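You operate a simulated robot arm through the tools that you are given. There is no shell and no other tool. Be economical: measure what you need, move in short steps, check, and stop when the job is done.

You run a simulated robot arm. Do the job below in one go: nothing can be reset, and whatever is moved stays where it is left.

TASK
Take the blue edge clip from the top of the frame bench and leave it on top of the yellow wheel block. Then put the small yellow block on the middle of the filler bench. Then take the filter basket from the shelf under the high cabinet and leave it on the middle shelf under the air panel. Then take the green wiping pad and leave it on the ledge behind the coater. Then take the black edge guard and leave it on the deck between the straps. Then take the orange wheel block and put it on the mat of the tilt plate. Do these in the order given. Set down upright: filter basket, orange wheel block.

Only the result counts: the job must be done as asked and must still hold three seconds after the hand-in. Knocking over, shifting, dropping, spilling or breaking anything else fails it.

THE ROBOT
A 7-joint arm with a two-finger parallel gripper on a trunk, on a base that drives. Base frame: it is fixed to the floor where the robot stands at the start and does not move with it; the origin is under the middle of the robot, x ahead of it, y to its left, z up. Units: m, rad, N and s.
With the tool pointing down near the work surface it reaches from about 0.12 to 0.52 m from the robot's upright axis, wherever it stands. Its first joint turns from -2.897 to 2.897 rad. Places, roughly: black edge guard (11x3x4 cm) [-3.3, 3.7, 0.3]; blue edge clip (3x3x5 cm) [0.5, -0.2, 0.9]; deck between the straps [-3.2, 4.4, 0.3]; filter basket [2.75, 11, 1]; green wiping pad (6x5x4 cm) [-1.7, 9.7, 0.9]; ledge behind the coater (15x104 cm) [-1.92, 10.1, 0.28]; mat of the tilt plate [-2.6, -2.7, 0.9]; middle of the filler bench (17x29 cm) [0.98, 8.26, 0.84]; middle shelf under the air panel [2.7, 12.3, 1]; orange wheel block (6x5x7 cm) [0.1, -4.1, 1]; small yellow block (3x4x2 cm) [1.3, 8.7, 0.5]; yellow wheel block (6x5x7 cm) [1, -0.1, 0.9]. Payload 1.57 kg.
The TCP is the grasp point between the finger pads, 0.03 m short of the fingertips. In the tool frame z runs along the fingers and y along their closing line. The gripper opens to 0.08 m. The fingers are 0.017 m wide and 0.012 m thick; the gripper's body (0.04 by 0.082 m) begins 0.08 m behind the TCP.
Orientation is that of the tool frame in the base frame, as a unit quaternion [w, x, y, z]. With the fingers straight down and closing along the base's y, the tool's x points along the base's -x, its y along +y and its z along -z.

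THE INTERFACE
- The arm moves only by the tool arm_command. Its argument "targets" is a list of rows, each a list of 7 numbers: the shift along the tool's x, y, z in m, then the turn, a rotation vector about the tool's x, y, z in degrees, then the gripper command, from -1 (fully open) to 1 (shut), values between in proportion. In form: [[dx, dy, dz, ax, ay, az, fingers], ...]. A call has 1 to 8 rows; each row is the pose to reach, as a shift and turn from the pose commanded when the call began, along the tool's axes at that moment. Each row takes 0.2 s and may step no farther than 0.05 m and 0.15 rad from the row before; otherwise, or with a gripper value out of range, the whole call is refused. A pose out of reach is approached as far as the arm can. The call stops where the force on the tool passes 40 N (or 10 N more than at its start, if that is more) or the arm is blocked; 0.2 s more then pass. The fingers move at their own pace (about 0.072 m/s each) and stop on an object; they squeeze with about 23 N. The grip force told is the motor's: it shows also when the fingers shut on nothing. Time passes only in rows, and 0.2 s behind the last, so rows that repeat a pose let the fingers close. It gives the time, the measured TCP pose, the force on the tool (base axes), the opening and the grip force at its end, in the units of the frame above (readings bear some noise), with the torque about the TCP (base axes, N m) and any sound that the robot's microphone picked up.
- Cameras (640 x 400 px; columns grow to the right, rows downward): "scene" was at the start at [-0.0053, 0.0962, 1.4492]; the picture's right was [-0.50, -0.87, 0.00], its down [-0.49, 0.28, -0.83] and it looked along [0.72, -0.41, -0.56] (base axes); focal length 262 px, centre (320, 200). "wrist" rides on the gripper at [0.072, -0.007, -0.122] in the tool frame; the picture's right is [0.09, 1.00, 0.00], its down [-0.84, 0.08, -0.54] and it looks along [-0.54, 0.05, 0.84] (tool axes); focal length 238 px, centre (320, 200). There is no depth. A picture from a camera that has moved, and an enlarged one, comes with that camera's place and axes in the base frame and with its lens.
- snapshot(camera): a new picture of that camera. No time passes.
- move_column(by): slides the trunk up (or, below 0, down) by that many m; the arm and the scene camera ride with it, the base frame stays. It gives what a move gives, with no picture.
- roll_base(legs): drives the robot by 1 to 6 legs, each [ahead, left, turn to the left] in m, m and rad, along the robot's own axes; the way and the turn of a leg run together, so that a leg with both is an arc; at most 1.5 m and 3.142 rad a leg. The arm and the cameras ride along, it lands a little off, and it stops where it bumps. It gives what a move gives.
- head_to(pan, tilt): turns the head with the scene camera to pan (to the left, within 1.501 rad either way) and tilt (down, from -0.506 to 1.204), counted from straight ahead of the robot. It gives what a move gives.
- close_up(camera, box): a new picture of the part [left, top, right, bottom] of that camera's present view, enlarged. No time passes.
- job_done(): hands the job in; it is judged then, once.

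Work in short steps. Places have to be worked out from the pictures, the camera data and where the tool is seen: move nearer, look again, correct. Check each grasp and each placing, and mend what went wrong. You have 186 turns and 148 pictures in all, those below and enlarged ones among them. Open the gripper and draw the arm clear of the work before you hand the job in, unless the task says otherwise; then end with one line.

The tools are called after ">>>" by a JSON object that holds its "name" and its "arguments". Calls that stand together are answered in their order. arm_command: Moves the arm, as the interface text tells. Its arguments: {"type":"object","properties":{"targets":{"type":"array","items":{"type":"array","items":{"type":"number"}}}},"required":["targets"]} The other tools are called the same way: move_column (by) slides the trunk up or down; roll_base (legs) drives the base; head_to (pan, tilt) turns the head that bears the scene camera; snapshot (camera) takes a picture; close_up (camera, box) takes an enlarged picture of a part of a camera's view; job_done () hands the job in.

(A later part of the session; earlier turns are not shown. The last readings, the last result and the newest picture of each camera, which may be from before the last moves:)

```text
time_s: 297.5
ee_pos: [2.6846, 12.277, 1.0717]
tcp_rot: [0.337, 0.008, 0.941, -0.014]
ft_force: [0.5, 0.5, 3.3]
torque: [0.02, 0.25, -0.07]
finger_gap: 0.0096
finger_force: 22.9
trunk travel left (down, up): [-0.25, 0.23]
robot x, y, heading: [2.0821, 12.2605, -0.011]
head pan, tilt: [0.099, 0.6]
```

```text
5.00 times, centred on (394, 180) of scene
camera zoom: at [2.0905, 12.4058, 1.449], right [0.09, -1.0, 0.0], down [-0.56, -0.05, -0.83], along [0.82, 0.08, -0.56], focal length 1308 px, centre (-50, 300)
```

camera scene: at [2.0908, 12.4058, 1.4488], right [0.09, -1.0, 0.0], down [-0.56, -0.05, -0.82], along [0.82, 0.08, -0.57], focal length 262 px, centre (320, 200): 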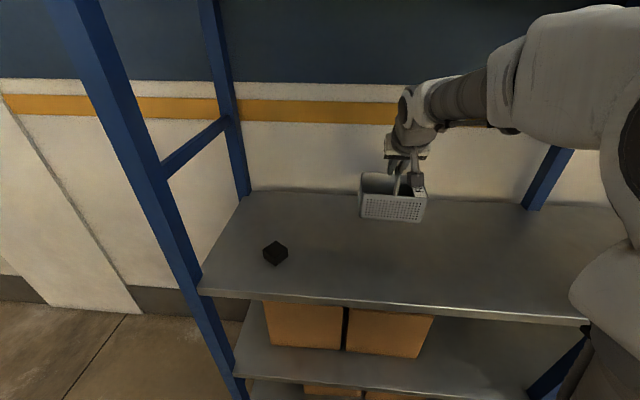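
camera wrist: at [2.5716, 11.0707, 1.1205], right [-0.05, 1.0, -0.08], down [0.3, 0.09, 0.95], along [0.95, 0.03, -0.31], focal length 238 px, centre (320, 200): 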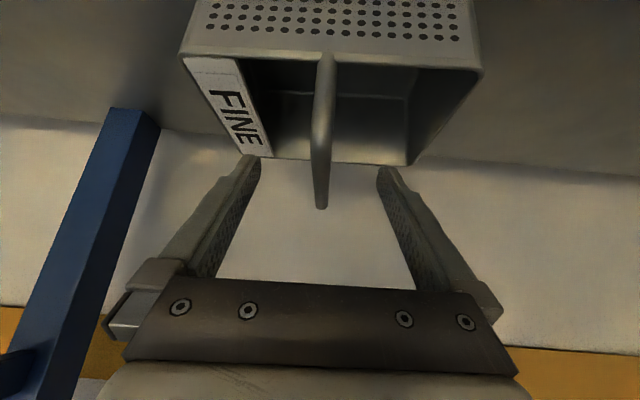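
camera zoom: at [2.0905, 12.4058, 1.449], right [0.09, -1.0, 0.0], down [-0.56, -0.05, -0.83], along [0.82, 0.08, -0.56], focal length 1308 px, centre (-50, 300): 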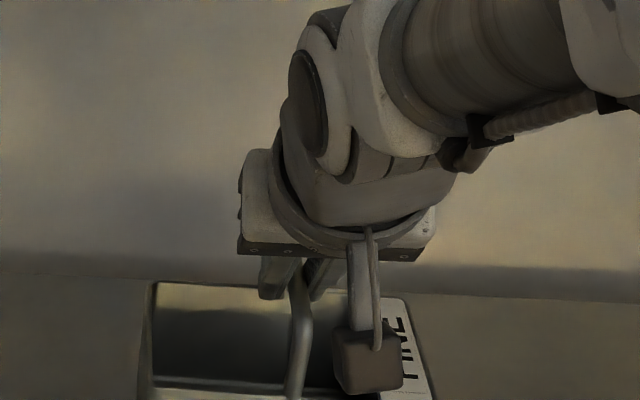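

Weight is on the shelf. I'll open the fingers and withdraw upward along the tool axis.

>>> {"name": "arm_command", "arguments": {"targets": [[0, 0, 0, 0, 0, 0, 0.3], [0, 0, 0, 0, 0, 0, -0.3], [0, 0, 0, 0, 0, 0, -0.6], [0, 0, -0.03, 0, 0, 0, -0.6], [0, 0, -0.07, 0, 0, 0, -0.6], [0, 0, -0.11, 0, 0, 0, -0.6], [0.01, 0, -0.15, 0, 0, 0, -0.6]]}}

>>> {"name": "close_up", "arguments": {"camera": "scene", "box": [290, 115, 482, 235]}}

```text
time_s: 299.1
ee_pos: [2.5822, 12.2814, 1.1812]
tcp_rot: [0.336, 0.008, 0.942, -0.014]
ft_force: [-0.4, -0.2, -0.2]
torque: [0.01, 0.04, 0.01]
finger_gap: 0.0639
finger_force: 0.0
trunk travel left (down, up): [-0.25, 0.23]
robot x, y, heading: [2.0831, 12.255, -0.008]
head pan, tilt: [0.099, 0.6]
```

```text
3.33 times, centred on (386, 175) of scene
camera zoom: at [2.0908, 12.4058, 1.4489], right [0.09, -1.0, 0.0], down [-0.56, -0.05, -0.82], along [0.82, 0.08, -0.57], focal length 872 px, centre (100, 283)
```

zoom: 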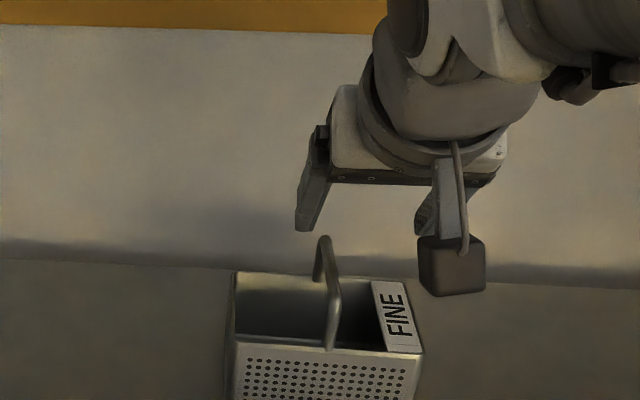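

The basket is standing on the shelf. I'll retract and untilt the tool.

>>> {"name": "arm_command", "arguments": {"targets": [[0.02, 0, -0.02, 0, 5, 0, -1], [0.04, 0, -0.04, 0, 10, 0, -1], [0.06, 0, -0.055, 0, 15, 0, -1], [0.08, 0, -0.07, 0, 20, 0, -1], [0.1, 0, -0.085, 0, 25, 0, -1], [0.12, 0, -0.1, 0, 30, 0, -1], [0.14, 0, -0.115, 0, 35, 0, -1], [0.155, 0, -0.127, 0, 40, 0, -1]]}}

>>> {"name": "snapshot", "arguments": {"camera": "scene"}}

```text
time_s: 300.9
ee_pos: [2.3812, 12.2858, 1.1799]
tcp_rot: [-0.007, 0.012, 1.0, -0.011]
ft_force: [-0.3, -0.5, 0.5]
torque: [-0.03, 0.01, -0.02]
finger_gap: 0.0801
finger_force: 0.0
trunk travel left (down, up): [-0.25, 0.23]
robot x, y, heading: [2.0815, 12.2589, -0.005]
head pan, tilt: [0.099, 0.6]
```

```text
83 pictures are left
camera scene: at [2.0906, 12.4058, 1.4489], right [0.09, -1.0, 0.0], down [-0.56, -0.05, -0.83], along [0.82, 0.08, -0.56], focal length 262 px, centre (320, 200)
```

scene: 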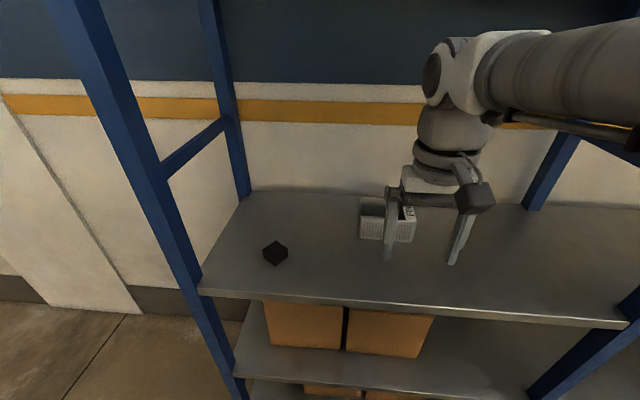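

Retracing to the lane at x≈0.1, then turning to face the coater (-x).

>>> {"name": "roll_base", "arguments": {"legs": [[-0.05, 0, 0.005], [0, -1.41, 0], [-1.0, 0, 0], [-0.85, 0, 0], [0, 0, 3.14]]}}

>>> {"name": "head_to", "arguments": {"pan": 0.2, "tilt": 0.4}}

>>> {"name": "snapshot", "arguments": {"camera": "scene"}}

```text
time_s: 334.4
ee_pos: [-0.1373, 10.8415, 1.1805]
tcp_rot: [-0.012, 1.0, -0.012, 0.007]
ft_force: [-0.4, -1.1, -0.3]
torque: [-0.01, 0.03, -0.01]
finger_gap: 0.0801
finger_force: 0.1
trunk travel left (down, up): [-0.25, 0.23]
robot x, y, heading: [0.1627, 10.8706, 3.136]
head pan, tilt: [0.099, 0.6]
```

```text
time_s: 335.1
ee_pos: [-0.1366, 10.8412, 1.1807]
tcp_rot: [-0.012, 1.0, -0.01, 0.006]
ft_force: [0.2, 0.2, -0.3]
torque: [-0.02, -0.01, 0.0]
finger_gap: 0.08
finger_force: 0.1
trunk travel left (down, up): [-0.25, 0.23]
robot x, y, heading: [0.1577, 10.8705, 3.136]
head pan, tilt: [0.201, 0.4]
```

```text
82 pictures are left
camera scene: at [0.1476, 10.7127, 1.467], right [-0.2, 0.98, 0.0], down [0.38, 0.08, -0.92], along [-0.9, -0.18, -0.39], focal length 262 px, centre (320, 200)
```

scene: 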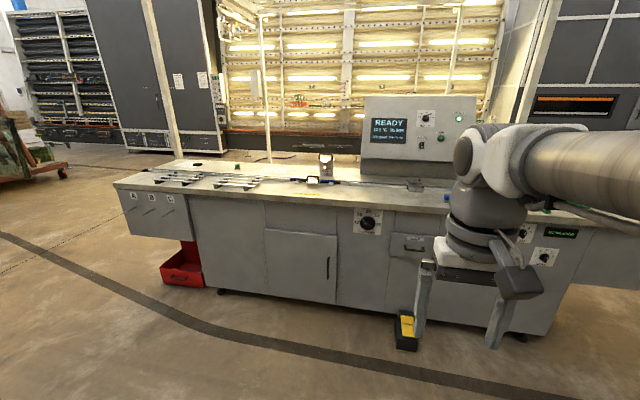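

The coater spans y≈9–12, x≈-1.86 to -1.24, and the pad shows at (241, 167). I need to get behind it via its left end, so I'll look further left.

>>> {"name": "head_to", "arguments": {"pan": 0.85, "tilt": 0.35}}

>>> {"name": "snapshot", "arguments": {"camera": "scene"}}

```text
time_s: 336.1
ee_pos: [-0.1363, 10.8414, 1.1818]
tcp_rot: [-0.011, 1.0, -0.011, 0.005]
ft_force: [-0.1, 0.0, -0.1]
torque: [0.01, 0.03, -0.01]
finger_gap: 0.08
finger_force: 0.0
trunk travel left (down, up): [-0.25, 0.23]
robot x, y, heading: [0.1602, 10.8709, 3.142]
head pan, tilt: [0.85, 0.351]
```

```text
81 pictures are left
camera scene: at [0.1767, 10.6611, 1.4716], right [-0.75, 0.66, 0.0], down [0.23, 0.26, -0.94], along [-0.62, -0.7, -0.34], focal length 262 px, centre (320, 200)
```

scene: 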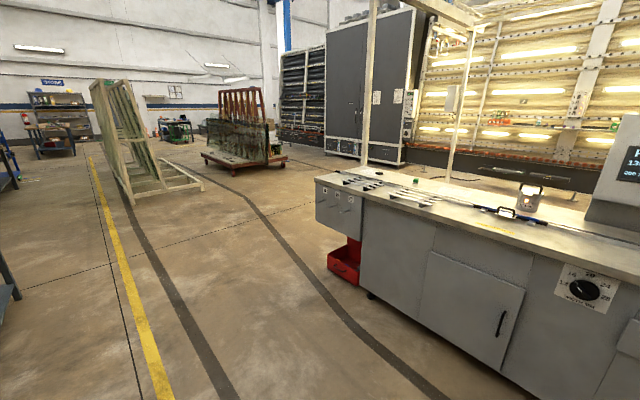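

The floor west of the coater's left end is free. I'll strafe to y≈8.2, drive west to x≈-2.4, then look behind the coater.

>>> {"name": "roll_base", "arguments": {"legs": [[0, 1.35, 0], [0, 1.35, 0], [1.3, 0, 0], [1.25, 0, 0]]}}

>>> {"name": "head_to", "arguments": {"pan": -1.3, "tilt": 0.5}}

>>> {"name": "snapshot", "arguments": {"camera": "scene"}}

```text
time_s: 372.5
ee_pos: [-2.6799, 8.1164, 1.1812]
tcp_rot: [-0.012, 1.0, -0.003, 0.006]
ft_force: [0.3, 0.1, -0.2]
torque: [-0.03, 0.01, -0.01]
finger_gap: 0.0801
finger_force: 0.1
trunk travel left (down, up): [-0.25, 0.23]
robot x, y, heading: [-2.3821, 8.1533, -3.133]
head pan, tilt: [0.85, 0.351]
```

```text
time_s: 374.6
ee_pos: [-2.681, 8.1176, 1.1809]
tcp_rot: [-0.011, 1.0, -0.004, 0.007]
ft_force: [-0.3, 1.0, 1.1]
torque: [0.01, 0.0, 0.02]
finger_gap: 0.0801
finger_force: 0.1
trunk travel left (down, up): [-0.25, 0.23]
robot x, y, heading: [-2.3827, 8.1513, -3.131]
head pan, tilt: [-1.3, 0.499]
```

```text
80 pictures are left
camera scene: at [-2.3915, 8.0391, 1.464], right [0.3, 0.95, 0.0], down [0.4, -0.13, -0.91], along [-0.87, 0.27, -0.42], focal length 262 px, centre (320, 200)
```

scene: 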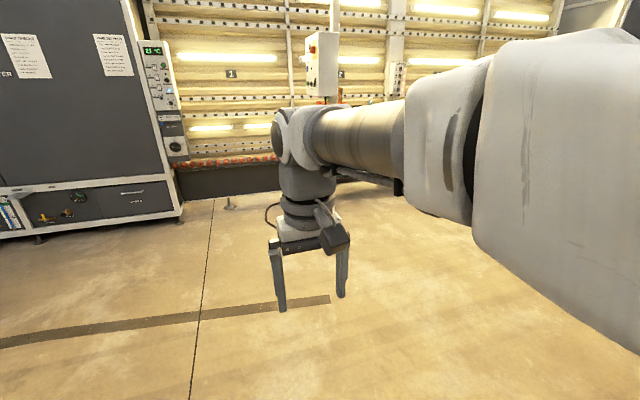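

The head view lagged. I'll turn the robot to face +y and look to the right.

>>> {"name": "roll_base", "arguments": {"legs": [[0, 0, -1.575]]}}

>>> {"name": "head_to", "arguments": {"pan": -0.2, "tilt": 0.5}}

>>> {"name": "snapshot", "arguments": {"camera": "scene"}}

```text
time_s: 380.1
ee_pos: [-2.4214, 8.4474, 1.181]
tcp_rot: [-0.003, 0.709, -0.705, 0.013]
ft_force: [0.5, -0.7, 0.1]
torque: [0.01, 0.0, 0.02]
finger_gap: 0.0799
finger_force: 0.1
trunk travel left (down, up): [-0.25, 0.23]
robot x, y, heading: [-2.3851, 8.1495, 1.592]
head pan, tilt: [-1.3, 0.499]
```

```text
time_s: 381.4
ee_pos: [-2.4213, 8.4482, 1.1811]
tcp_rot: [-0.004, 0.71, -0.704, 0.012]
ft_force: [-0.1, 0.7, -0.3]
torque: [-0.01, 0.01, 0.0]
finger_gap: 0.08
finger_force: 0.0
trunk travel left (down, up): [-0.25, 0.23]
robot x, y, heading: [-2.3786, 8.1513, 1.593]
head pan, tilt: [-0.201, 0.499]
```

```text
79 pictures are left
camera scene: at [-2.507, 8.1569, 1.458], right [0.98, -0.18, 0.0], down [-0.08, -0.47, -0.88], along [0.15, 0.86, -0.48], focal length 262 px, centre (320, 200)
```

scene: 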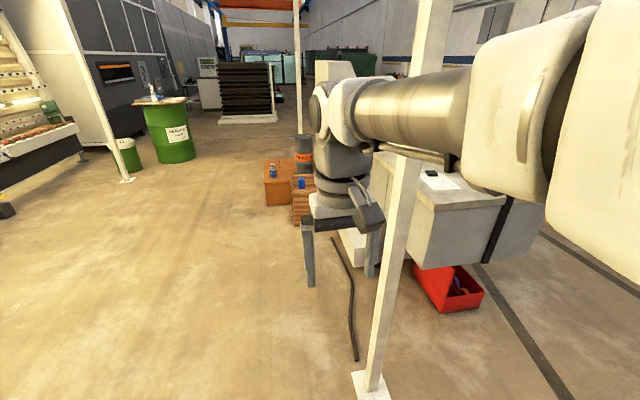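

A white post stands at about (-2.13, 8.81) and a cable lies on the floor behind the coater. I'll move left then ahead to y≈9.7, turn to face the coater's rear and look.

>>> {"name": "roll_base", "arguments": {"legs": [[0, 0.35, 0], [1.5, 0, -0.02], [0.1, 0, 0], [0, 0, -1.57]]}}

>>> {"name": "head_to", "arguments": {"pan": 0.0, "tilt": 0.7}}

>>> {"name": "snapshot", "arguments": {"camera": "scene"}}

>>> {"name": "snapshot", "arguments": {"camera": "wrist"}}

```text
time_s: 400.2
ee_pos: [-2.4525, 9.7874, 1.1822]
tcp_rot: [-0.006, 0.003, 1.0, -0.012]
ft_force: [0.2, 0.1, -0.5]
torque: [0.01, -0.01, -0.02]
finger_gap: 0.0801
finger_force: 0.1
trunk travel left (down, up): [-0.25, 0.23]
robot x, y, heading: [-2.7483, 9.7557, 0.015]
head pan, tilt: [-0.201, 0.499]
```

```text
time_s: 400.9
ee_pos: [-2.4529, 9.7878, 1.1799]
tcp_rot: [-0.006, 0.004, 1.0, -0.011]
ft_force: [0.9, -0.7, -0.1]
torque: [0.02, 0.03, 0.02]
finger_gap: 0.0799
finger_force: 0.0
trunk travel left (down, up): [-0.25, 0.23]
robot x, y, heading: [-2.7507, 9.7514, 0.008]
head pan, tilt: [0.0, 0.7]
```

```text
78 pictures are left
camera scene: at [-2.7479, 9.8944, 1.4403], right [0.01, -1.0, 0.0], down [-0.64, -0.01, -0.77], along [0.77, 0.01, -0.64], focal length 262 px, centre (320, 200)
```

scene: 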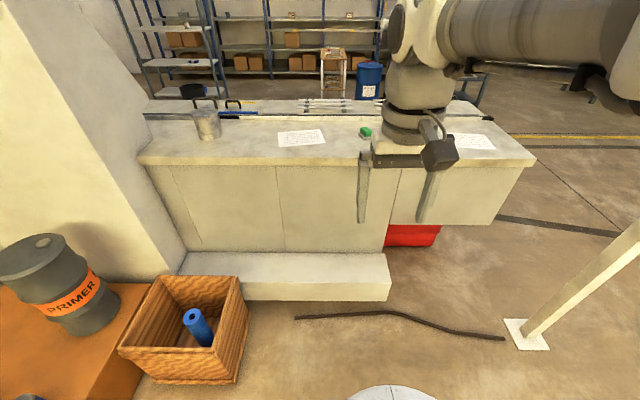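

```text
77 pictures are left
camera wrist: at [-2.5238, 9.7835, 1.3033], right [-0.09, 1.0, -0.02], down [0.84, 0.08, 0.53], along [0.53, 0.03, -0.85], focal length 238 px, centre (320, 200)
```

wrist: 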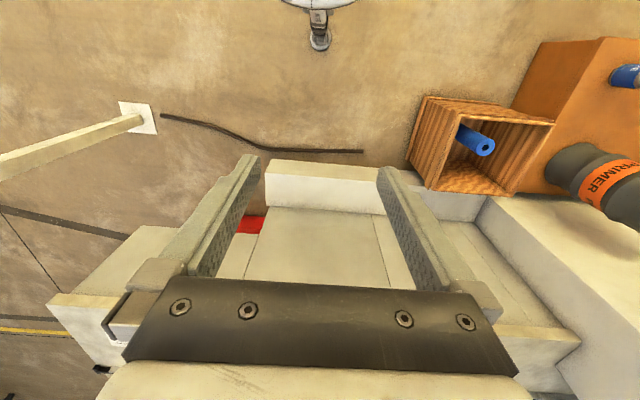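

Triangulation gives the pad at about (-1.645, 9.70, 0.925). The coater's rear top edge is x≈-1.86 and the ledge spans x≈-2.0 to -1.83 at z≈0.28. I'll edge the base in to x≈-2.42.

>>> {"name": "roll_base", "arguments": {"legs": [[0.33, -0.04, -0.01]]}}

>>> {"name": "head_to", "arguments": {"pan": 0.0, "tilt": 1.0}}

>>> {"name": "snapshot", "arguments": {"camera": "scene"}}

>>> {"name": "snapshot", "arguments": {"camera": "wrist"}}

```text
time_s: 403.7
ee_pos: [-2.1199, 9.7471, 1.1814]
tcp_rot: [-0.006, 0.01, 1.0, -0.012]
ft_force: [-0.1, -0.2, -0.4]
torque: [0.02, -0.02, -0.02]
finger_gap: 0.0801
finger_force: 0.1
trunk travel left (down, up): [-0.25, 0.23]
robot x, y, heading: [-2.4193, 9.7149, -0.0]
head pan, tilt: [0.0, 0.7]
```

```text
time_s: 404.5
ee_pos: [-2.1203, 9.7462, 1.1804]
tcp_rot: [-0.007, 0.009, 1.0, -0.011]
ft_force: [0.3, -0.5, 0.9]
torque: [0.0, 0.01, 0.01]
finger_gap: 0.0802
finger_force: 0.0
trunk travel left (down, up): [-0.25, 0.23]
robot x, y, heading: [-2.4183, 9.7166, 0.001]
head pan, tilt: [0.0, 1.0]
```

```text
76 pictures are left
camera scene: at [-2.4303, 9.8557, 1.4169], right [0.0, -1.0, 0.0], down [-0.84, 0.0, -0.54], along [0.54, 0.0, -0.84], focal length 262 px, centre (320, 200)
```

scene: 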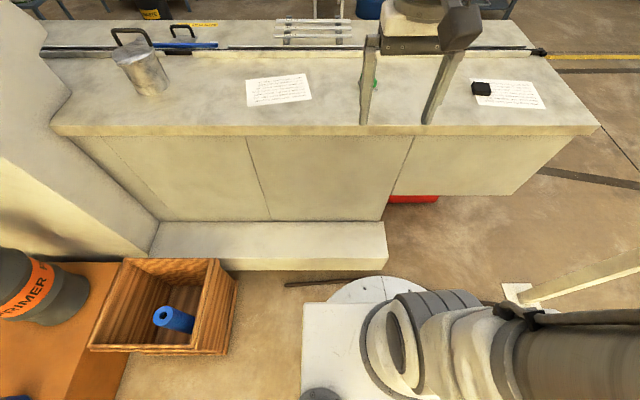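

```text
75 pictures are left
camera wrist: at [-2.1923, 9.7421, 1.3034], right [-0.07, 1.0, -0.02], down [0.84, 0.07, 0.53], along [0.53, 0.02, -0.85], focal length 238 px, centre (320, 200)
```

wrist: 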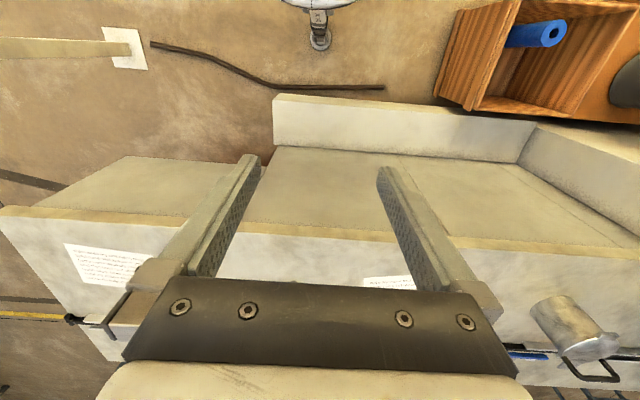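

The base sits about 8 cm from the ledge. I'll go 4 cm closer, lower the trunk 0.12 m to put the shoulder nearer work level, and tilt the tool forward while extending.

>>> {"name": "roll_base", "arguments": {"legs": [[0.04, 0, 0]]}}

>>> {"name": "move_column", "arguments": {"by": -0.12}}

>>> {"name": "arm_command", "arguments": {"targets": [[-0.035, -0.005, 0, 0, -6, 0, -1], [-0.07, -0.01, -0.01, 0, -12, 0, -1], [-0.105, -0.015, -0.02, 0, -18, 0, -1], [-0.14, -0.02, -0.03, 0, -24, 0, -1], [-0.175, -0.025, -0.03, 0, -30, 0, -1], [-0.21, -0.03, -0.03, 0, -36, 0, -1], [-0.245, -0.035, -0.03, 0, -42, 0, -1], [-0.28, -0.04, -0.03, 0, -48, 0, -1]]}}

>>> {"name": "snapshot", "arguments": {"camera": "wrist"}}

>>> {"name": "snapshot", "arguments": {"camera": "scene"}}

```text
time_s: 405.4
ee_pos: [-2.0811, 9.7451, 1.1808]
tcp_rot: [-0.005, 0.01, 1.0, -0.012]
ft_force: [-0.5, -0.2, -0.3]
torque: [0.0, -0.01, -0.02]
finger_gap: 0.0801
finger_force: 0.1
trunk travel left (down, up): [-0.25, 0.23]
robot x, y, heading: [-2.3799, 9.7142, 0.002]
head pan, tilt: [0.0, 1.0]
```

```text
time_s: 406.9
ee_pos: [-2.0803, 9.7453, 1.0612]
tcp_rot: [-0.006, 0.01, 1.0, -0.011]
ft_force: [-1.1, -0.1, -0.1]
torque: [0.02, 0.01, -0.03]
finger_gap: 0.08
finger_force: 0.1
trunk travel left (down, up): [-0.13, 0.35]
robot x, y, heading: [-2.3782, 9.717, 0.007]
head pan, tilt: [0.0, 1.0]
```

```text
time_s: 408.7
ee_pos: [-1.8, 9.7012, 1.0893]
tcp_rot: [0.401, 0.004, 0.916, -0.014]
ft_force: [-0.7, 0.3, 1.0]
torque: [0.02, 0.01, 0.0]
finger_gap: 0.08
finger_force: 0.1
trunk travel left (down, up): [-0.13, 0.35]
robot x, y, heading: [-2.3783, 9.714, 0.002]
head pan, tilt: [0.0, 1.0]
```

```text
74 pictures are left
camera wrist: at [-1.9408, 9.6966, 1.1185], right [-0.04, 0.99, -0.09], down [0.17, 0.1, 0.98], along [0.98, 0.03, -0.17], focal length 238 px, centre (320, 200)
```

wrist: 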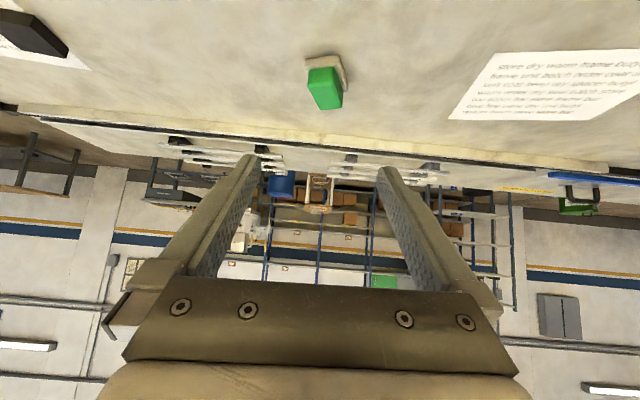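

```text
73 pictures are left
camera scene: at [-2.3908, 9.8557, 1.2969], right [0.0, -1.0, 0.0], down [-0.84, 0.0, -0.54], along [0.54, 0.0, -0.84], focal length 262 px, centre (320, 200)
```

scene: 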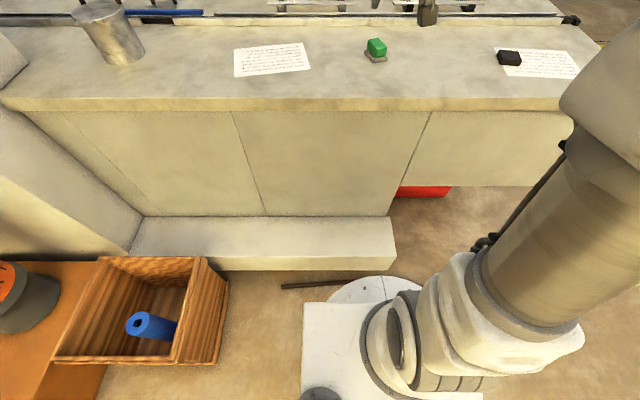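

The pad is at about (-1.66, 9.70, 0.917). Zooming in to see its orientation.

>>> {"name": "close_up", "arguments": {"camera": "wrist", "box": [272, 35, 384, 105]}}

>>> {"name": "close_up", "arguments": {"camera": "scene", "box": [328, 20, 424, 80]}}

```text
5.71 times, centred on (328, 70) of wrist
camera zoom: at [-1.9408, 9.6966, 1.1185], right [-0.04, 0.99, -0.09], down [0.17, 0.1, 0.98], along [0.98, 0.03, -0.17], focal length 1362 px, centre (274, 943)
```

zoom: 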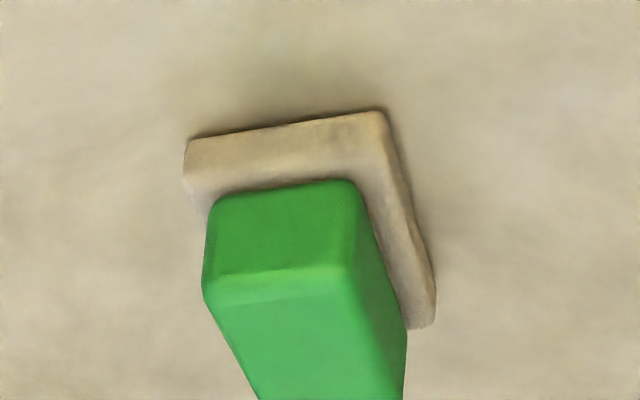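

```text
6.67 times, centred on (376, 50) of scene
camera zoom: at [-2.3908, 9.8557, 1.2969], right [0.0, -1.0, 0.0], down [-0.84, 0.0, -0.54], along [0.54, 0.0, -0.84], focal length 1744 px, centre (-53, 1200)
```

zoom: 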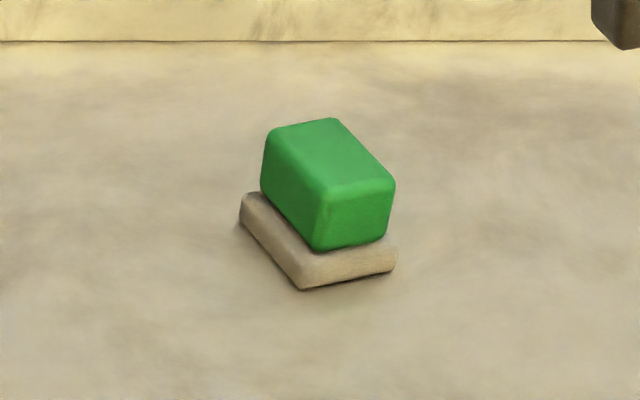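

The pad is yawed about +15° (long side roughly along x), with a green grip on a felt base. I'll yaw the tool 15° and move to the pre-grasp point.

>>> {"name": "arm_command", "arguments": {"targets": [[0.007, -0.007, 0.031, -3.7, -0.1, -3.4, -1], [0.014, -0.014, 0.062, -7.4, -0.2, -6.8, -1], [0.0215, -0.021, 0.094, -11.0, -0.34, -10.2, -1], [0.0215, -0.021, 0.094, -11.0, -0.34, -10.2, -1]]}}

>>> {"name": "snapshot", "arguments": {"camera": "wrist"}}

>>> {"name": "close_up", "arguments": {"camera": "scene", "box": [308, 0, 468, 100]}}

```text
time_s: 409.7
ee_pos: [-1.7474, 9.6774, 1.0092]
tcp_rot: [0.4, -0.115, 0.908, 0.038]
ft_force: [0.6, 0.3, 0.8]
torque: [0.0, -0.03, 0.04]
finger_gap: 0.0802
finger_force: 0.2
trunk travel left (down, up): [-0.13, 0.35]
robot x, y, heading: [-2.382, 9.7173, -0.001]
head pan, tilt: [0.0, 1.0]
```

```text
70 pictures are left
camera wrist: at [-1.8816, 9.6366, 1.0386], right [-0.3, 0.95, -0.09], down [0.14, 0.14, 0.98], along [0.94, 0.28, -0.17], focal length 238 px, centre (320, 200)
```

wrist: 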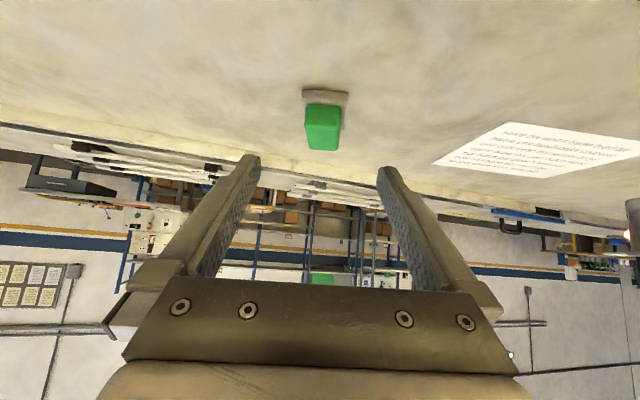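

```text
4.00 times, centred on (388, 50) of scene
camera zoom: at [-2.3906, 9.8557, 1.2969], right [0.0, -1.0, 0.0], down [-0.84, 0.0, -0.54], along [0.54, 0.0, -0.84], focal length 1046 px, centre (48, 800)
```

zoom: 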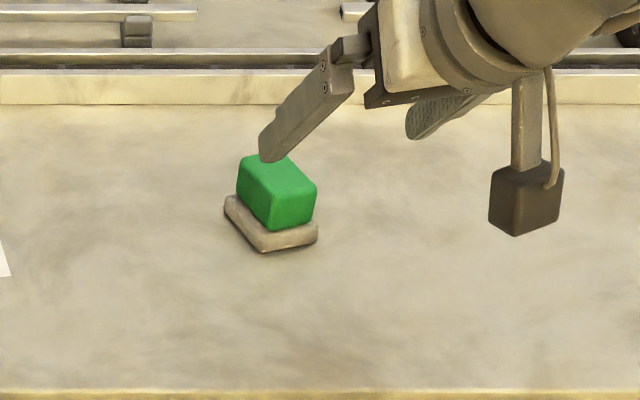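

Aligned. I'll advance along the tool to near the grasp and check.

>>> {"name": "arm_command", "arguments": {"targets": [[-0.002, 0.001, 0.04, 0, 0, 0, -1], [-0.004, 0.002, 0.08, 0, 0, 0, -1], [-0.0045, 0.002, 0.095, 0, 0, 0, -1]]}}

>>> {"name": "snapshot", "arguments": {"camera": "wrist"}}

>>> {"name": "close_up", "arguments": {"camera": "scene", "box": [328, 20, 424, 80]}}

```text
time_s: 410.5
ee_pos: [-1.6761, 9.6965, 0.9482]
tcp_rot: [0.401, -0.117, 0.908, 0.039]
ft_force: [0.1, 0.1, 0.1]
torque: [0.03, 0.0, 0.0]
finger_gap: 0.0801
finger_force: 0.1
trunk travel left (down, up): [-0.13, 0.35]
robot x, y, heading: [-2.3774, 9.7147, 0.004]
head pan, tilt: [0.0, 1.0]
```

```text
68 pictures are left
camera wrist: at [-1.8111, 9.6559, 0.9774], right [-0.3, 0.95, -0.09], down [0.14, 0.14, 0.98], along [0.94, 0.28, -0.17], focal length 238 px, centre (320, 200)
```

wrist: 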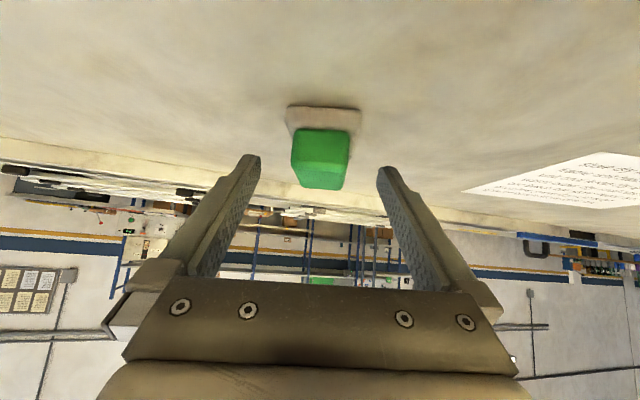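

```text
6.67 times, centred on (376, 50) of scene
camera zoom: at [-2.3908, 9.8557, 1.2969], right [0.0, -1.0, 0.0], down [-0.84, 0.0, -0.54], along [0.54, 0.0, -0.84], focal length 1744 px, centre (-53, 1200)
```

zoom: 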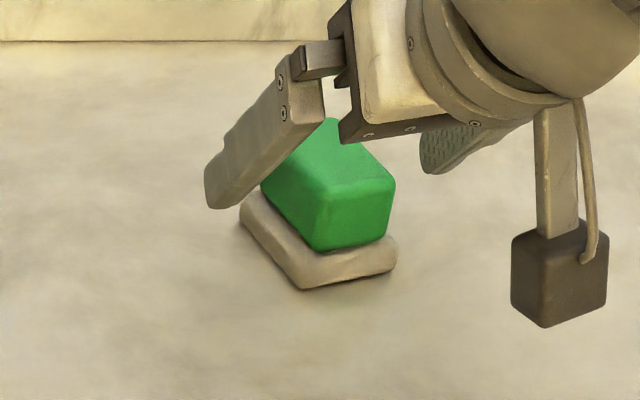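

The block appears slightly lower (visible centre z≈0.915). I'll advance another 28 mm and close.

>>> {"name": "arm_command", "arguments": {"targets": [[0.001, 0, 0.012, 0, 0, 0, -1], [0.0015, 0, 0.022, 0, 0, 0, -1], [0.0018, 0, 0.028, 0, 0, 0, -1]]}}

>>> {"name": "snapshot", "arguments": {"camera": "wrist"}}

>>> {"name": "close_up", "arguments": {"camera": "scene", "box": [328, 20, 424, 80]}}

```text
time_s: 411.3
ee_pos: [-1.658, 9.6997, 0.9284]
tcp_rot: [0.4, -0.116, 0.908, 0.039]
ft_force: [1.0, -0.3, 0.0]
torque: [-0.02, 0.04, -0.01]
finger_gap: 0.08
finger_force: 0.1
trunk travel left (down, up): [-0.13, 0.35]
robot x, y, heading: [-2.3788, 9.7181, -0.004]
head pan, tilt: [0.0, 1.0]
```

```text
66 pictures are left
camera wrist: at [-1.7921, 9.6595, 0.9573], right [-0.3, 0.95, -0.09], down [0.14, 0.14, 0.98], along [0.94, 0.28, -0.17], focal length 238 px, centre (320, 200)
```

wrist: 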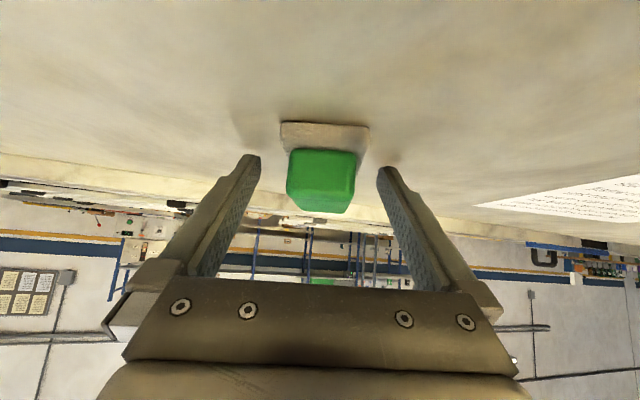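

```text
6.67 times, centred on (376, 50) of scene
camera zoom: at [-2.3907, 9.8557, 1.2969], right [0.0, -1.0, 0.0], down [-0.84, 0.0, -0.54], along [0.54, 0.0, -0.84], focal length 1744 px, centre (-53, 1200)
```

zoom: 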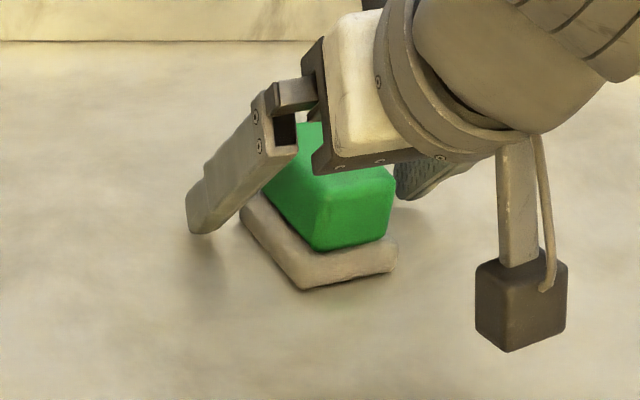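

The tips straddle the green grip just above the felt. Closing.

>>> {"name": "arm_command", "arguments": {"targets": [[0, 0, 0, 0, 0, 0, 0], [0, 0, 0, 0, 0, 0, 1], [0, 0, 0, 0, 0, 0, 1], [0, 0, 0, 0, 0, 0, 1], [0, 0, 0, 0, 0, 0, 1]]}}

>>> {"name": "close_up", "arguments": {"camera": "scene", "box": [328, 20, 424, 80]}}

```text
time_s: 412.5
ee_pos: [-1.6589, 9.7004, 0.9274]
tcp_rot: [0.4, -0.115, 0.908, 0.038]
ft_force: [0.2, 0.1, -0.8]
torque: [0.02, 0.0, 0.02]
finger_gap: 0.0437
finger_force: 23.0
trunk travel left (down, up): [-0.13, 0.35]
robot x, y, heading: [-2.3772, 9.7145, -0.002]
head pan, tilt: [0.0, 1.0]
```

```text
6.67 times, centred on (376, 50) of scene
camera zoom: at [-2.3906, 9.8557, 1.2969], right [0.0, -1.0, 0.0], down [-0.84, 0.0, -0.54], along [0.54, 0.0, -0.84], focal length 1744 px, centre (-53, 1200)
```

zoom: 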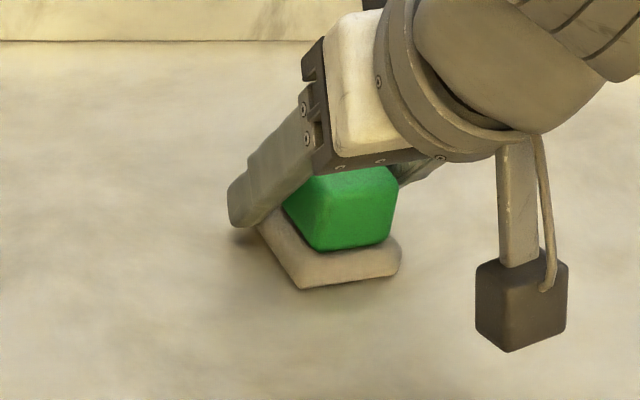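

Gripped (gap 0.044). Lifting straight up 10 cm.

>>> {"name": "arm_command", "arguments": {"targets": [[-0.015, 0, -0.013, 0, 0, 0, 1], [-0.037, 0, -0.034, 0, 0, 0, 1], [-0.059, 0, -0.054, 0, 0, 0, 1], [-0.074, 0, -0.068, 0, 0, 0, 1]]}}

>>> {"name": "close_up", "arguments": {"camera": "scene", "box": [308, 0, 468, 100]}}

```text
time_s: 413.5
ee_pos: [-1.6589, 9.7028, 1.0285]
tcp_rot: [0.4, -0.115, 0.908, 0.038]
ft_force: [-0.2, -0.7, 0.6]
torque: [0.01, 0.03, 0.03]
finger_gap: 0.044
finger_force: 22.5
trunk travel left (down, up): [-0.13, 0.35]
robot x, y, heading: [-2.3783, 9.7169, 0.0]
head pan, tilt: [0.0, 1.0]
```

```text
4.00 times, centred on (388, 50) of scene
camera zoom: at [-2.3906, 9.8557, 1.2969], right [0.0, -1.0, 0.0], down [-0.84, 0.0, -0.54], along [0.54, 0.0, -0.84], focal length 1046 px, centre (48, 800)
```

zoom: 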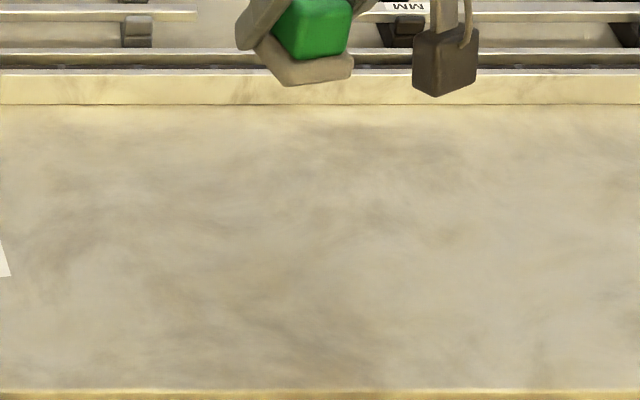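

Pad held. I'll back the base 0.55 m away from the coater, then lower trunk and draw the arm in.

>>> {"name": "roll_base", "arguments": {"legs": [[-0.55, 0.05, 0]]}}

>>> {"name": "move_column", "arguments": {"by": -0.13}}

>>> {"name": "arm_command", "arguments": {"targets": [[0.033, 0, -0.014, 0, 0, 0, 1], [0.066, 0, -0.029, 0, 0, 0, 1], [0.1, 0, -0.043, 0, 0, 0, 1], [0.12, 0, -0.04, 0, 0, 0, 1], [0.147, 0, -0.01, 0, 0, 0, 1], [0.176, 0, 0.02, 0, 0, 0, 1], [0.206, 0, 0.05, 0, 0, 0, 1]]}}

```text
time_s: 417.6
ee_pos: [-2.2107, 9.7507, 1.0287]
tcp_rot: [0.4, -0.114, 0.909, 0.037]
ft_force: [-0.6, -0.5, 0.2]
torque: [0.02, 0.02, 0.02]
finger_gap: 0.0439
finger_force: 22.9
trunk travel left (down, up): [-0.13, 0.35]
robot x, y, heading: [-2.9303, 9.7685, -0.001]
head pan, tilt: [0.0, 1.0]
```

```text
time_s: 419.2
ee_pos: [-2.2106, 9.7514, 0.8985]
tcp_rot: [0.399, -0.115, 0.909, 0.038]
ft_force: [0.4, -0.2, -0.4]
torque: [-0.03, 0.0, -0.01]
finger_gap: 0.0435
finger_force: 23.1
trunk travel left (down, up): [0.0, 0.48]
robot x, y, heading: [-2.9324, 9.7678, -0.004]
head pan, tilt: [0.0, 1.0]
```

```text
time_s: 420.8
ee_pos: [-2.3087, 9.7234, 0.7126]
tcp_rot: [0.4, -0.115, 0.908, 0.038]
ft_force: [-0.2, 0.2, 0.3]
torque: [0.0, 0.04, -0.02]
finger_gap: 0.0439
finger_force: 23.5
trunk travel left (down, up): [0.0, 0.48]
robot x, y, heading: [-2.9289, 9.7668, 0.001]
head pan, tilt: [0.0, 1.0]
```

Now lowering straight down about 0.31 m.

>>> {"name": "arm_command", "arguments": {"targets": [[0.033, 0.001, 0.03, 0, 0, 0, 1], [0.066, 0.002, 0.061, 0, 0, 0, 1], [0.099, 0.003, 0.091, 0, 0, 0, 1], [0.132, 0.004, 0.122, 0, 0, 0, 1], [0.165, 0.005, 0.152, 0, 0, 0, 1], [0.198, 0.006, 0.182, 0, 0, 0, 1], [0.228, 0.006, 0.21, 0, 0, 0, 1]]}}

>>> {"name": "head_to", "arguments": {"pan": 0.0, "tilt": 0.8}}

>>> {"name": "snapshot", "arguments": {"camera": "scene"}}

>>> {"name": "snapshot", "arguments": {"camera": "wrist"}}

```text
time_s: 422.4
ee_pos: [-2.3085, 9.7239, 0.4032]
tcp_rot: [0.401, -0.115, 0.908, 0.038]
ft_force: [-1.4, -0.7, 0.4]
torque: [0.01, -0.02, -0.01]
finger_gap: 0.0439
finger_force: 23.9
trunk travel left (down, up): [0.0, 0.48]
robot x, y, heading: [-2.9317, 9.7657, -0.009]
head pan, tilt: [0.0, 1.0]
```

```text
time_s: 423.1
ee_pos: [-2.3076, 9.7234, 0.4028]
tcp_rot: [0.401, -0.115, 0.908, 0.039]
ft_force: [0.3, 0.4, -0.8]
torque: [-0.02, -0.02, -0.05]
finger_gap: 0.0436
finger_force: 23.5
trunk travel left (down, up): [0.0, 0.48]
robot x, y, heading: [-2.9306, 9.77, 0.001]
head pan, tilt: [0.0, 0.799]
```

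```text
62 pictures are left
camera scene: at [-2.9319, 9.9071, 1.182], right [0.0, -1.0, 0.0], down [-0.72, 0.0, -0.7], along [0.7, 0.0, -0.72], focal length 262 px, centre (320, 200)
```

scene: 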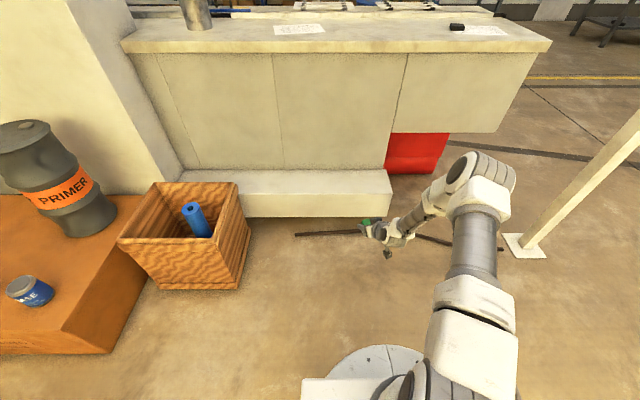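

```text
61 pictures are left
camera wrist: at [-2.4427, 9.6829, 0.4328], right [-0.3, 0.95, -0.09], down [0.14, 0.14, 0.98], along [0.94, 0.28, -0.17], focal length 238 px, centre (320, 200)
```

wrist: 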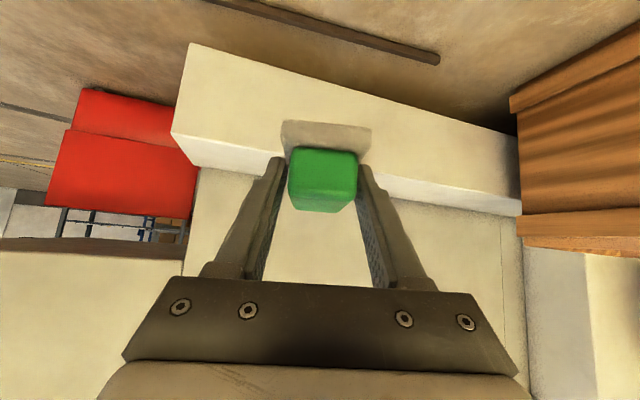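

The arm reaches this low. The ledge top is z≈0.27–0.28 with its right end at y≈9.56. I'll drive 0.37 m forward and slightly left so the pad is over the ledge.

>>> {"name": "roll_base", "arguments": {"legs": [[0.37, 0.03, 0]]}}

>>> {"name": "snapshot", "arguments": {"camera": "scene"}}

>>> {"name": "snapshot", "arguments": {"camera": "wrist"}}

```text
time_s: 426.1
ee_pos: [-1.9403, 9.7558, 0.4038]
tcp_rot: [0.399, -0.117, 0.909, 0.038]
ft_force: [-0.3, -0.3, -0.5]
torque: [-0.01, 0.0, -0.03]
finger_gap: 0.0437
finger_force: 23.0
trunk travel left (down, up): [0.0, 0.48]
robot x, y, heading: [-2.5606, 9.7927, -0.001]
head pan, tilt: [0.0, 0.799]
```

```text
60 pictures are left
camera scene: at [-2.5637, 9.9361, 1.182], right [0.0, -1.0, 0.0], down [-0.72, 0.0, -0.7], along [0.7, 0.0, -0.72], focal length 262 px, centre (320, 200)
```

scene: 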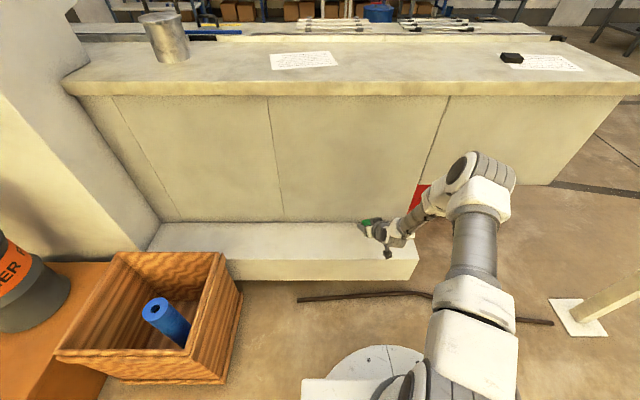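

```text
59 pictures are left
camera wrist: at [-2.0737, 9.7138, 0.4326], right [-0.3, 0.95, -0.09], down [0.14, 0.14, 0.98], along [0.94, 0.28, -0.17], focal length 238 px, centre (320, 200)
```

wrist: 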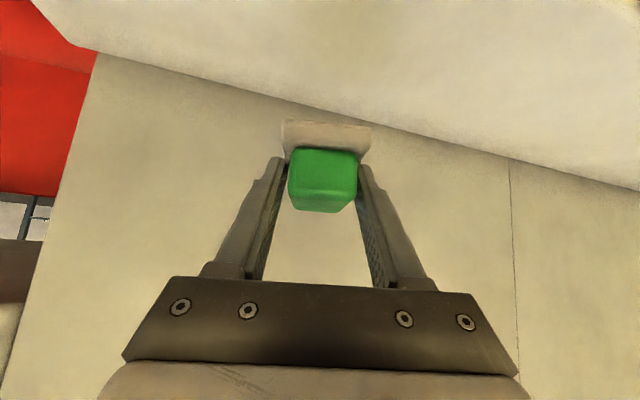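

The pad is over the ledge with about 6 cm to the wall. Lowering.

>>> {"name": "arm_command", "arguments": {"targets": [[0.022, 0.001, 0.02, 0, 0, 0, 1], [0.04, 0.001, 0.037, 0, 0, 0, 1], [0.05, 0.001, 0.046, 0, 0, 0, 1], [0.05, 0.001, 0.046, 0, 0, 0, 1]]}}

>>> {"name": "close_up", "arguments": {"camera": "scene", "box": [320, 200, 448, 280]}}

```text
time_s: 427.1
ee_pos: [-1.9392, 9.7538, 0.3349]
tcp_rot: [0.399, -0.116, 0.909, 0.039]
ft_force: [-0.1, -1.4, 0.4]
torque: [0.0, 0.02, 0.01]
finger_gap: 0.0437
finger_force: 23.3
trunk travel left (down, up): [0.0, 0.48]
robot x, y, heading: [-2.5613, 9.7948, 0.0]
head pan, tilt: [0.0, 0.799]
```

```text
5.00 times, centred on (384, 240) of scene
camera zoom: at [-2.5637, 9.9361, 1.182], right [0.0, -1.0, 0.0], down [-0.72, 0.0, -0.7], along [0.7, 0.0, -0.72], focal length 1308 px, centre (0, 0)
```

zoom: 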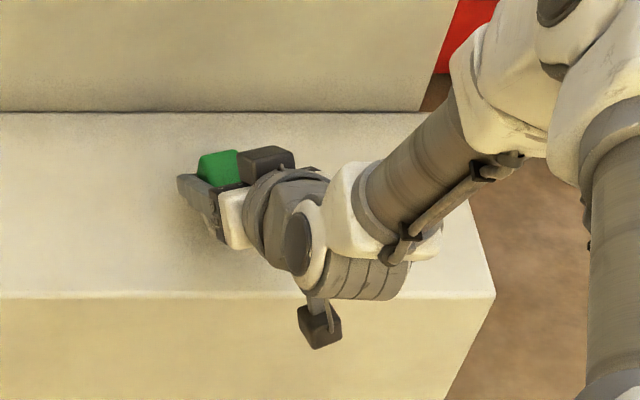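

Continuing down in small steps.

>>> {"name": "arm_command", "arguments": {"targets": [[0.0025, 0, 0.0023, 0, 0, 0, 1], [0.005, 0, 0.0046, 0, 0, 0, 1], [0.0065, 0, 0.006, 0, 0, 0, 1], [0.0065, 0, 0.006, 0, 0, 0, 1]]}}

```text
time_s: 428.1
ee_pos: [-1.94, 9.755, 0.3268]
tcp_rot: [0.4, -0.116, 0.908, 0.039]
ft_force: [-0.2, 0.3, -0.2]
torque: [0.01, 0.0, -0.03]
finger_gap: 0.0435
finger_force: 22.9
trunk travel left (down, up): [0.0, 0.48]
robot x, y, heading: [-2.5608, 9.7964, -0.001]
head pan, tilt: [0.0, 0.799]
```

>>> {"name": "arm_command", "arguments": {"targets": [[0.0025, 0, 0.0023, 0, 0, 0, 1], [0.005, 0, 0.0046, 0, 0, 0, 1], [0.005, 0, 0.0046, 0, 0, 0, 1]]}}

```text
time_s: 428.9
ee_pos: [-1.939, 9.7531, 0.3205]
tcp_rot: [0.399, -0.117, 0.909, 0.038]
ft_force: [0.7, 0.0, -0.7]
torque: [0.0, 0.01, 0.01]
finger_gap: 0.0438
finger_force: 23.5
trunk travel left (down, up): [0.0, 0.48]
robot x, y, heading: [-2.5589, 9.7942, -0.002]
head pan, tilt: [0.0, 0.799]
```

>>> {"name": "arm_command", "arguments": {"targets": [[0.0025, 0, 0.0023, 0, 0, 0, 1], [0.005, 0, 0.0046, 0, 0, 0, 1], [0.005, 0, 0.0046, 0, 0, 0, 1]]}}

>>> {"name": "snapshot", "arguments": {"camera": "wrist"}}

```text
time_s: 429.7
ee_pos: [-1.9382, 9.7537, 0.313]
tcp_rot: [0.4, -0.116, 0.909, 0.039]
ft_force: [-0.5, -0.8, -1.0]
torque: [-0.02, 0.01, 0.02]
finger_gap: 0.0436
finger_force: 22.7
trunk travel left (down, up): [0.0, 0.48]
robot x, y, heading: [-2.559, 9.7947, -0.0]
head pan, tilt: [0.0, 0.799]
```

```text
57 pictures are left
camera wrist: at [-2.0736, 9.7131, 0.342], right [-0.3, 0.95, -0.09], down [0.14, 0.14, 0.98], along [0.94, 0.28, -0.17], focal length 238 px, centre (320, 200)
```

wrist: 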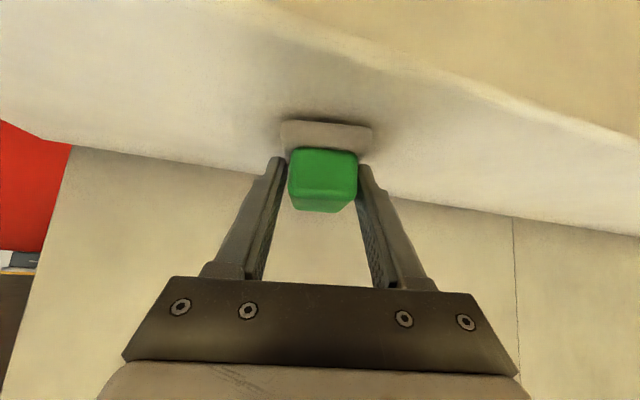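

The shadow shows it is nearly touching. A few more millimetres.

>>> {"name": "arm_command", "arguments": {"targets": [[0.0025, 0, 0.0023, 0, 0, 0, 1], [0.0045, 0, 0.004, 0, 0, 0, 1], [0.0045, 0, 0.004, 0, 0, 0, 1]]}}

```text
time_s: 430.5
ee_pos: [-1.9382, 9.7529, 0.308]
tcp_rot: [0.401, -0.116, 0.908, 0.038]
ft_force: [-0.3, 0.5, 7.9]
torque: [0.13, 0.17, 0.01]
finger_gap: 0.0437
finger_force: 23.2
trunk travel left (down, up): [0.0, 0.48]
robot x, y, heading: [-2.5647, 9.7971, -0.003]
head pan, tilt: [0.0, 0.799]
```

Contact (7.9 N). I'll open and withdraw upward along the tool axis.

>>> {"name": "arm_command", "arguments": {"targets": [[0, 0, 0, 0, 0, 0, 0.0], [0, 0, 0, 0, 0, 0, -0.6], [0, 0, 0, 0, 0, 0, -1], [0, 0, -0.02, 0, 0, 0, -1], [0, 0, -0.06, 0, 0, 0, -1], [-0.01, 0, -0.1, 0, 0, 0, -1], [-0.02, 0, -0.14, 0, 0, 0, -1]]}}

>>> {"name": "snapshot", "arguments": {"camera": "wrist"}}

```text
time_s: 432.1
ee_pos: [-2.0271, 9.7347, 0.4161]
tcp_rot: [0.4, -0.116, 0.908, 0.038]
ft_force: [0.4, -0.4, 0.0]
torque: [0.0, -0.05, -0.02]
finger_gap: 0.08
finger_force: 0.1
trunk travel left (down, up): [0.0, 0.48]
robot x, y, heading: [-2.5616, 9.7974, 0.002]
head pan, tilt: [0.0, 0.799]
```

```text
56 pictures are left
camera wrist: at [-2.1606, 9.6941, 0.4455], right [-0.3, 0.95, -0.09], down [0.14, 0.14, 0.98], along [0.94, 0.28, -0.17], focal length 238 px, centre (320, 200)
```

wrist: 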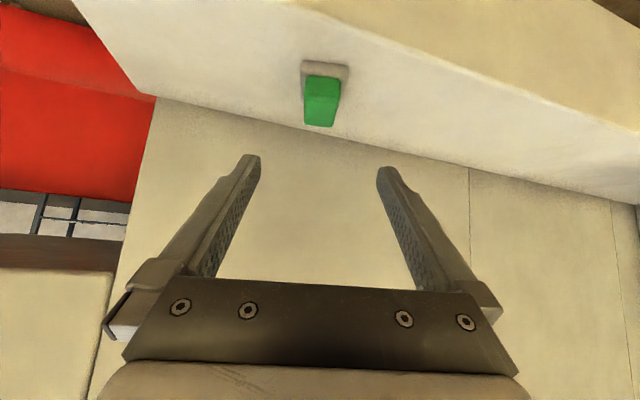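

The pad sits flat on the ledge. I'll back away, raise, and restore the tool to vertical.

>>> {"name": "roll_base", "arguments": {"legs": [[-0.4, 0, 0]]}}

>>> {"name": "move_column", "arguments": {"by": 0.25}}

>>> {"name": "arm_command", "arguments": {"targets": [[-0.03, 0, -0.028, 0, 0, 0, -1], [-0.06, 0, -0.055, 0, 0, 0, -1], [-0.09, 0, -0.083, 0, 0, 0, -1], [-0.1, 0, -0.11, 1, 6, 0, -1], [-0.1, 0, -0.13, 2, 12, 0, -1], [-0.1, 0, -0.15, 3, 18, 0, -1], [-0.1, 0, -0.17, 4, 24, 0, -1], [-0.1, 0, -0.19, 5, 30, 0, -1]]}}

```text
time_s: 435.3
ee_pos: [-2.426, 9.7331, 0.415]
tcp_rot: [0.4, -0.113, 0.909, 0.037]
ft_force: [0.2, -0.5, 1.0]
torque: [0.0, -0.03, -0.04]
finger_gap: 0.0803
finger_force: 0.0
trunk travel left (down, up): [0.0, 0.48]
robot x, y, heading: [-2.9627, 9.7965, -0.001]
head pan, tilt: [0.0, 0.799]
```

```text
time_s: 437.9
ee_pos: [-2.4258, 9.7325, 0.6654]
tcp_rot: [0.4, -0.114, 0.909, 0.038]
ft_force: [0.2, -0.2, -0.3]
torque: [0.02, -0.02, 0.02]
finger_gap: 0.0801
finger_force: 0.0
trunk travel left (down, up): [-0.25, 0.23]
robot x, y, heading: [-2.9627, 9.7964, -0.001]
head pan, tilt: [0.0, 0.799]
```

```text
time_s: 439.7
ee_pos: [-2.4954, 9.721, 0.8677]
tcp_rot: [0.155, -0.103, 0.982, -0.032]
ft_force: [-0.5, -0.5, 0.4]
torque: [-0.02, 0.03, -0.02]
finger_gap: 0.0799
finger_force: 0.1
trunk travel left (down, up): [-0.25, 0.23]
robot x, y, heading: [-2.9628, 9.7954, -0.009]
head pan, tilt: [0.0, 0.799]
```

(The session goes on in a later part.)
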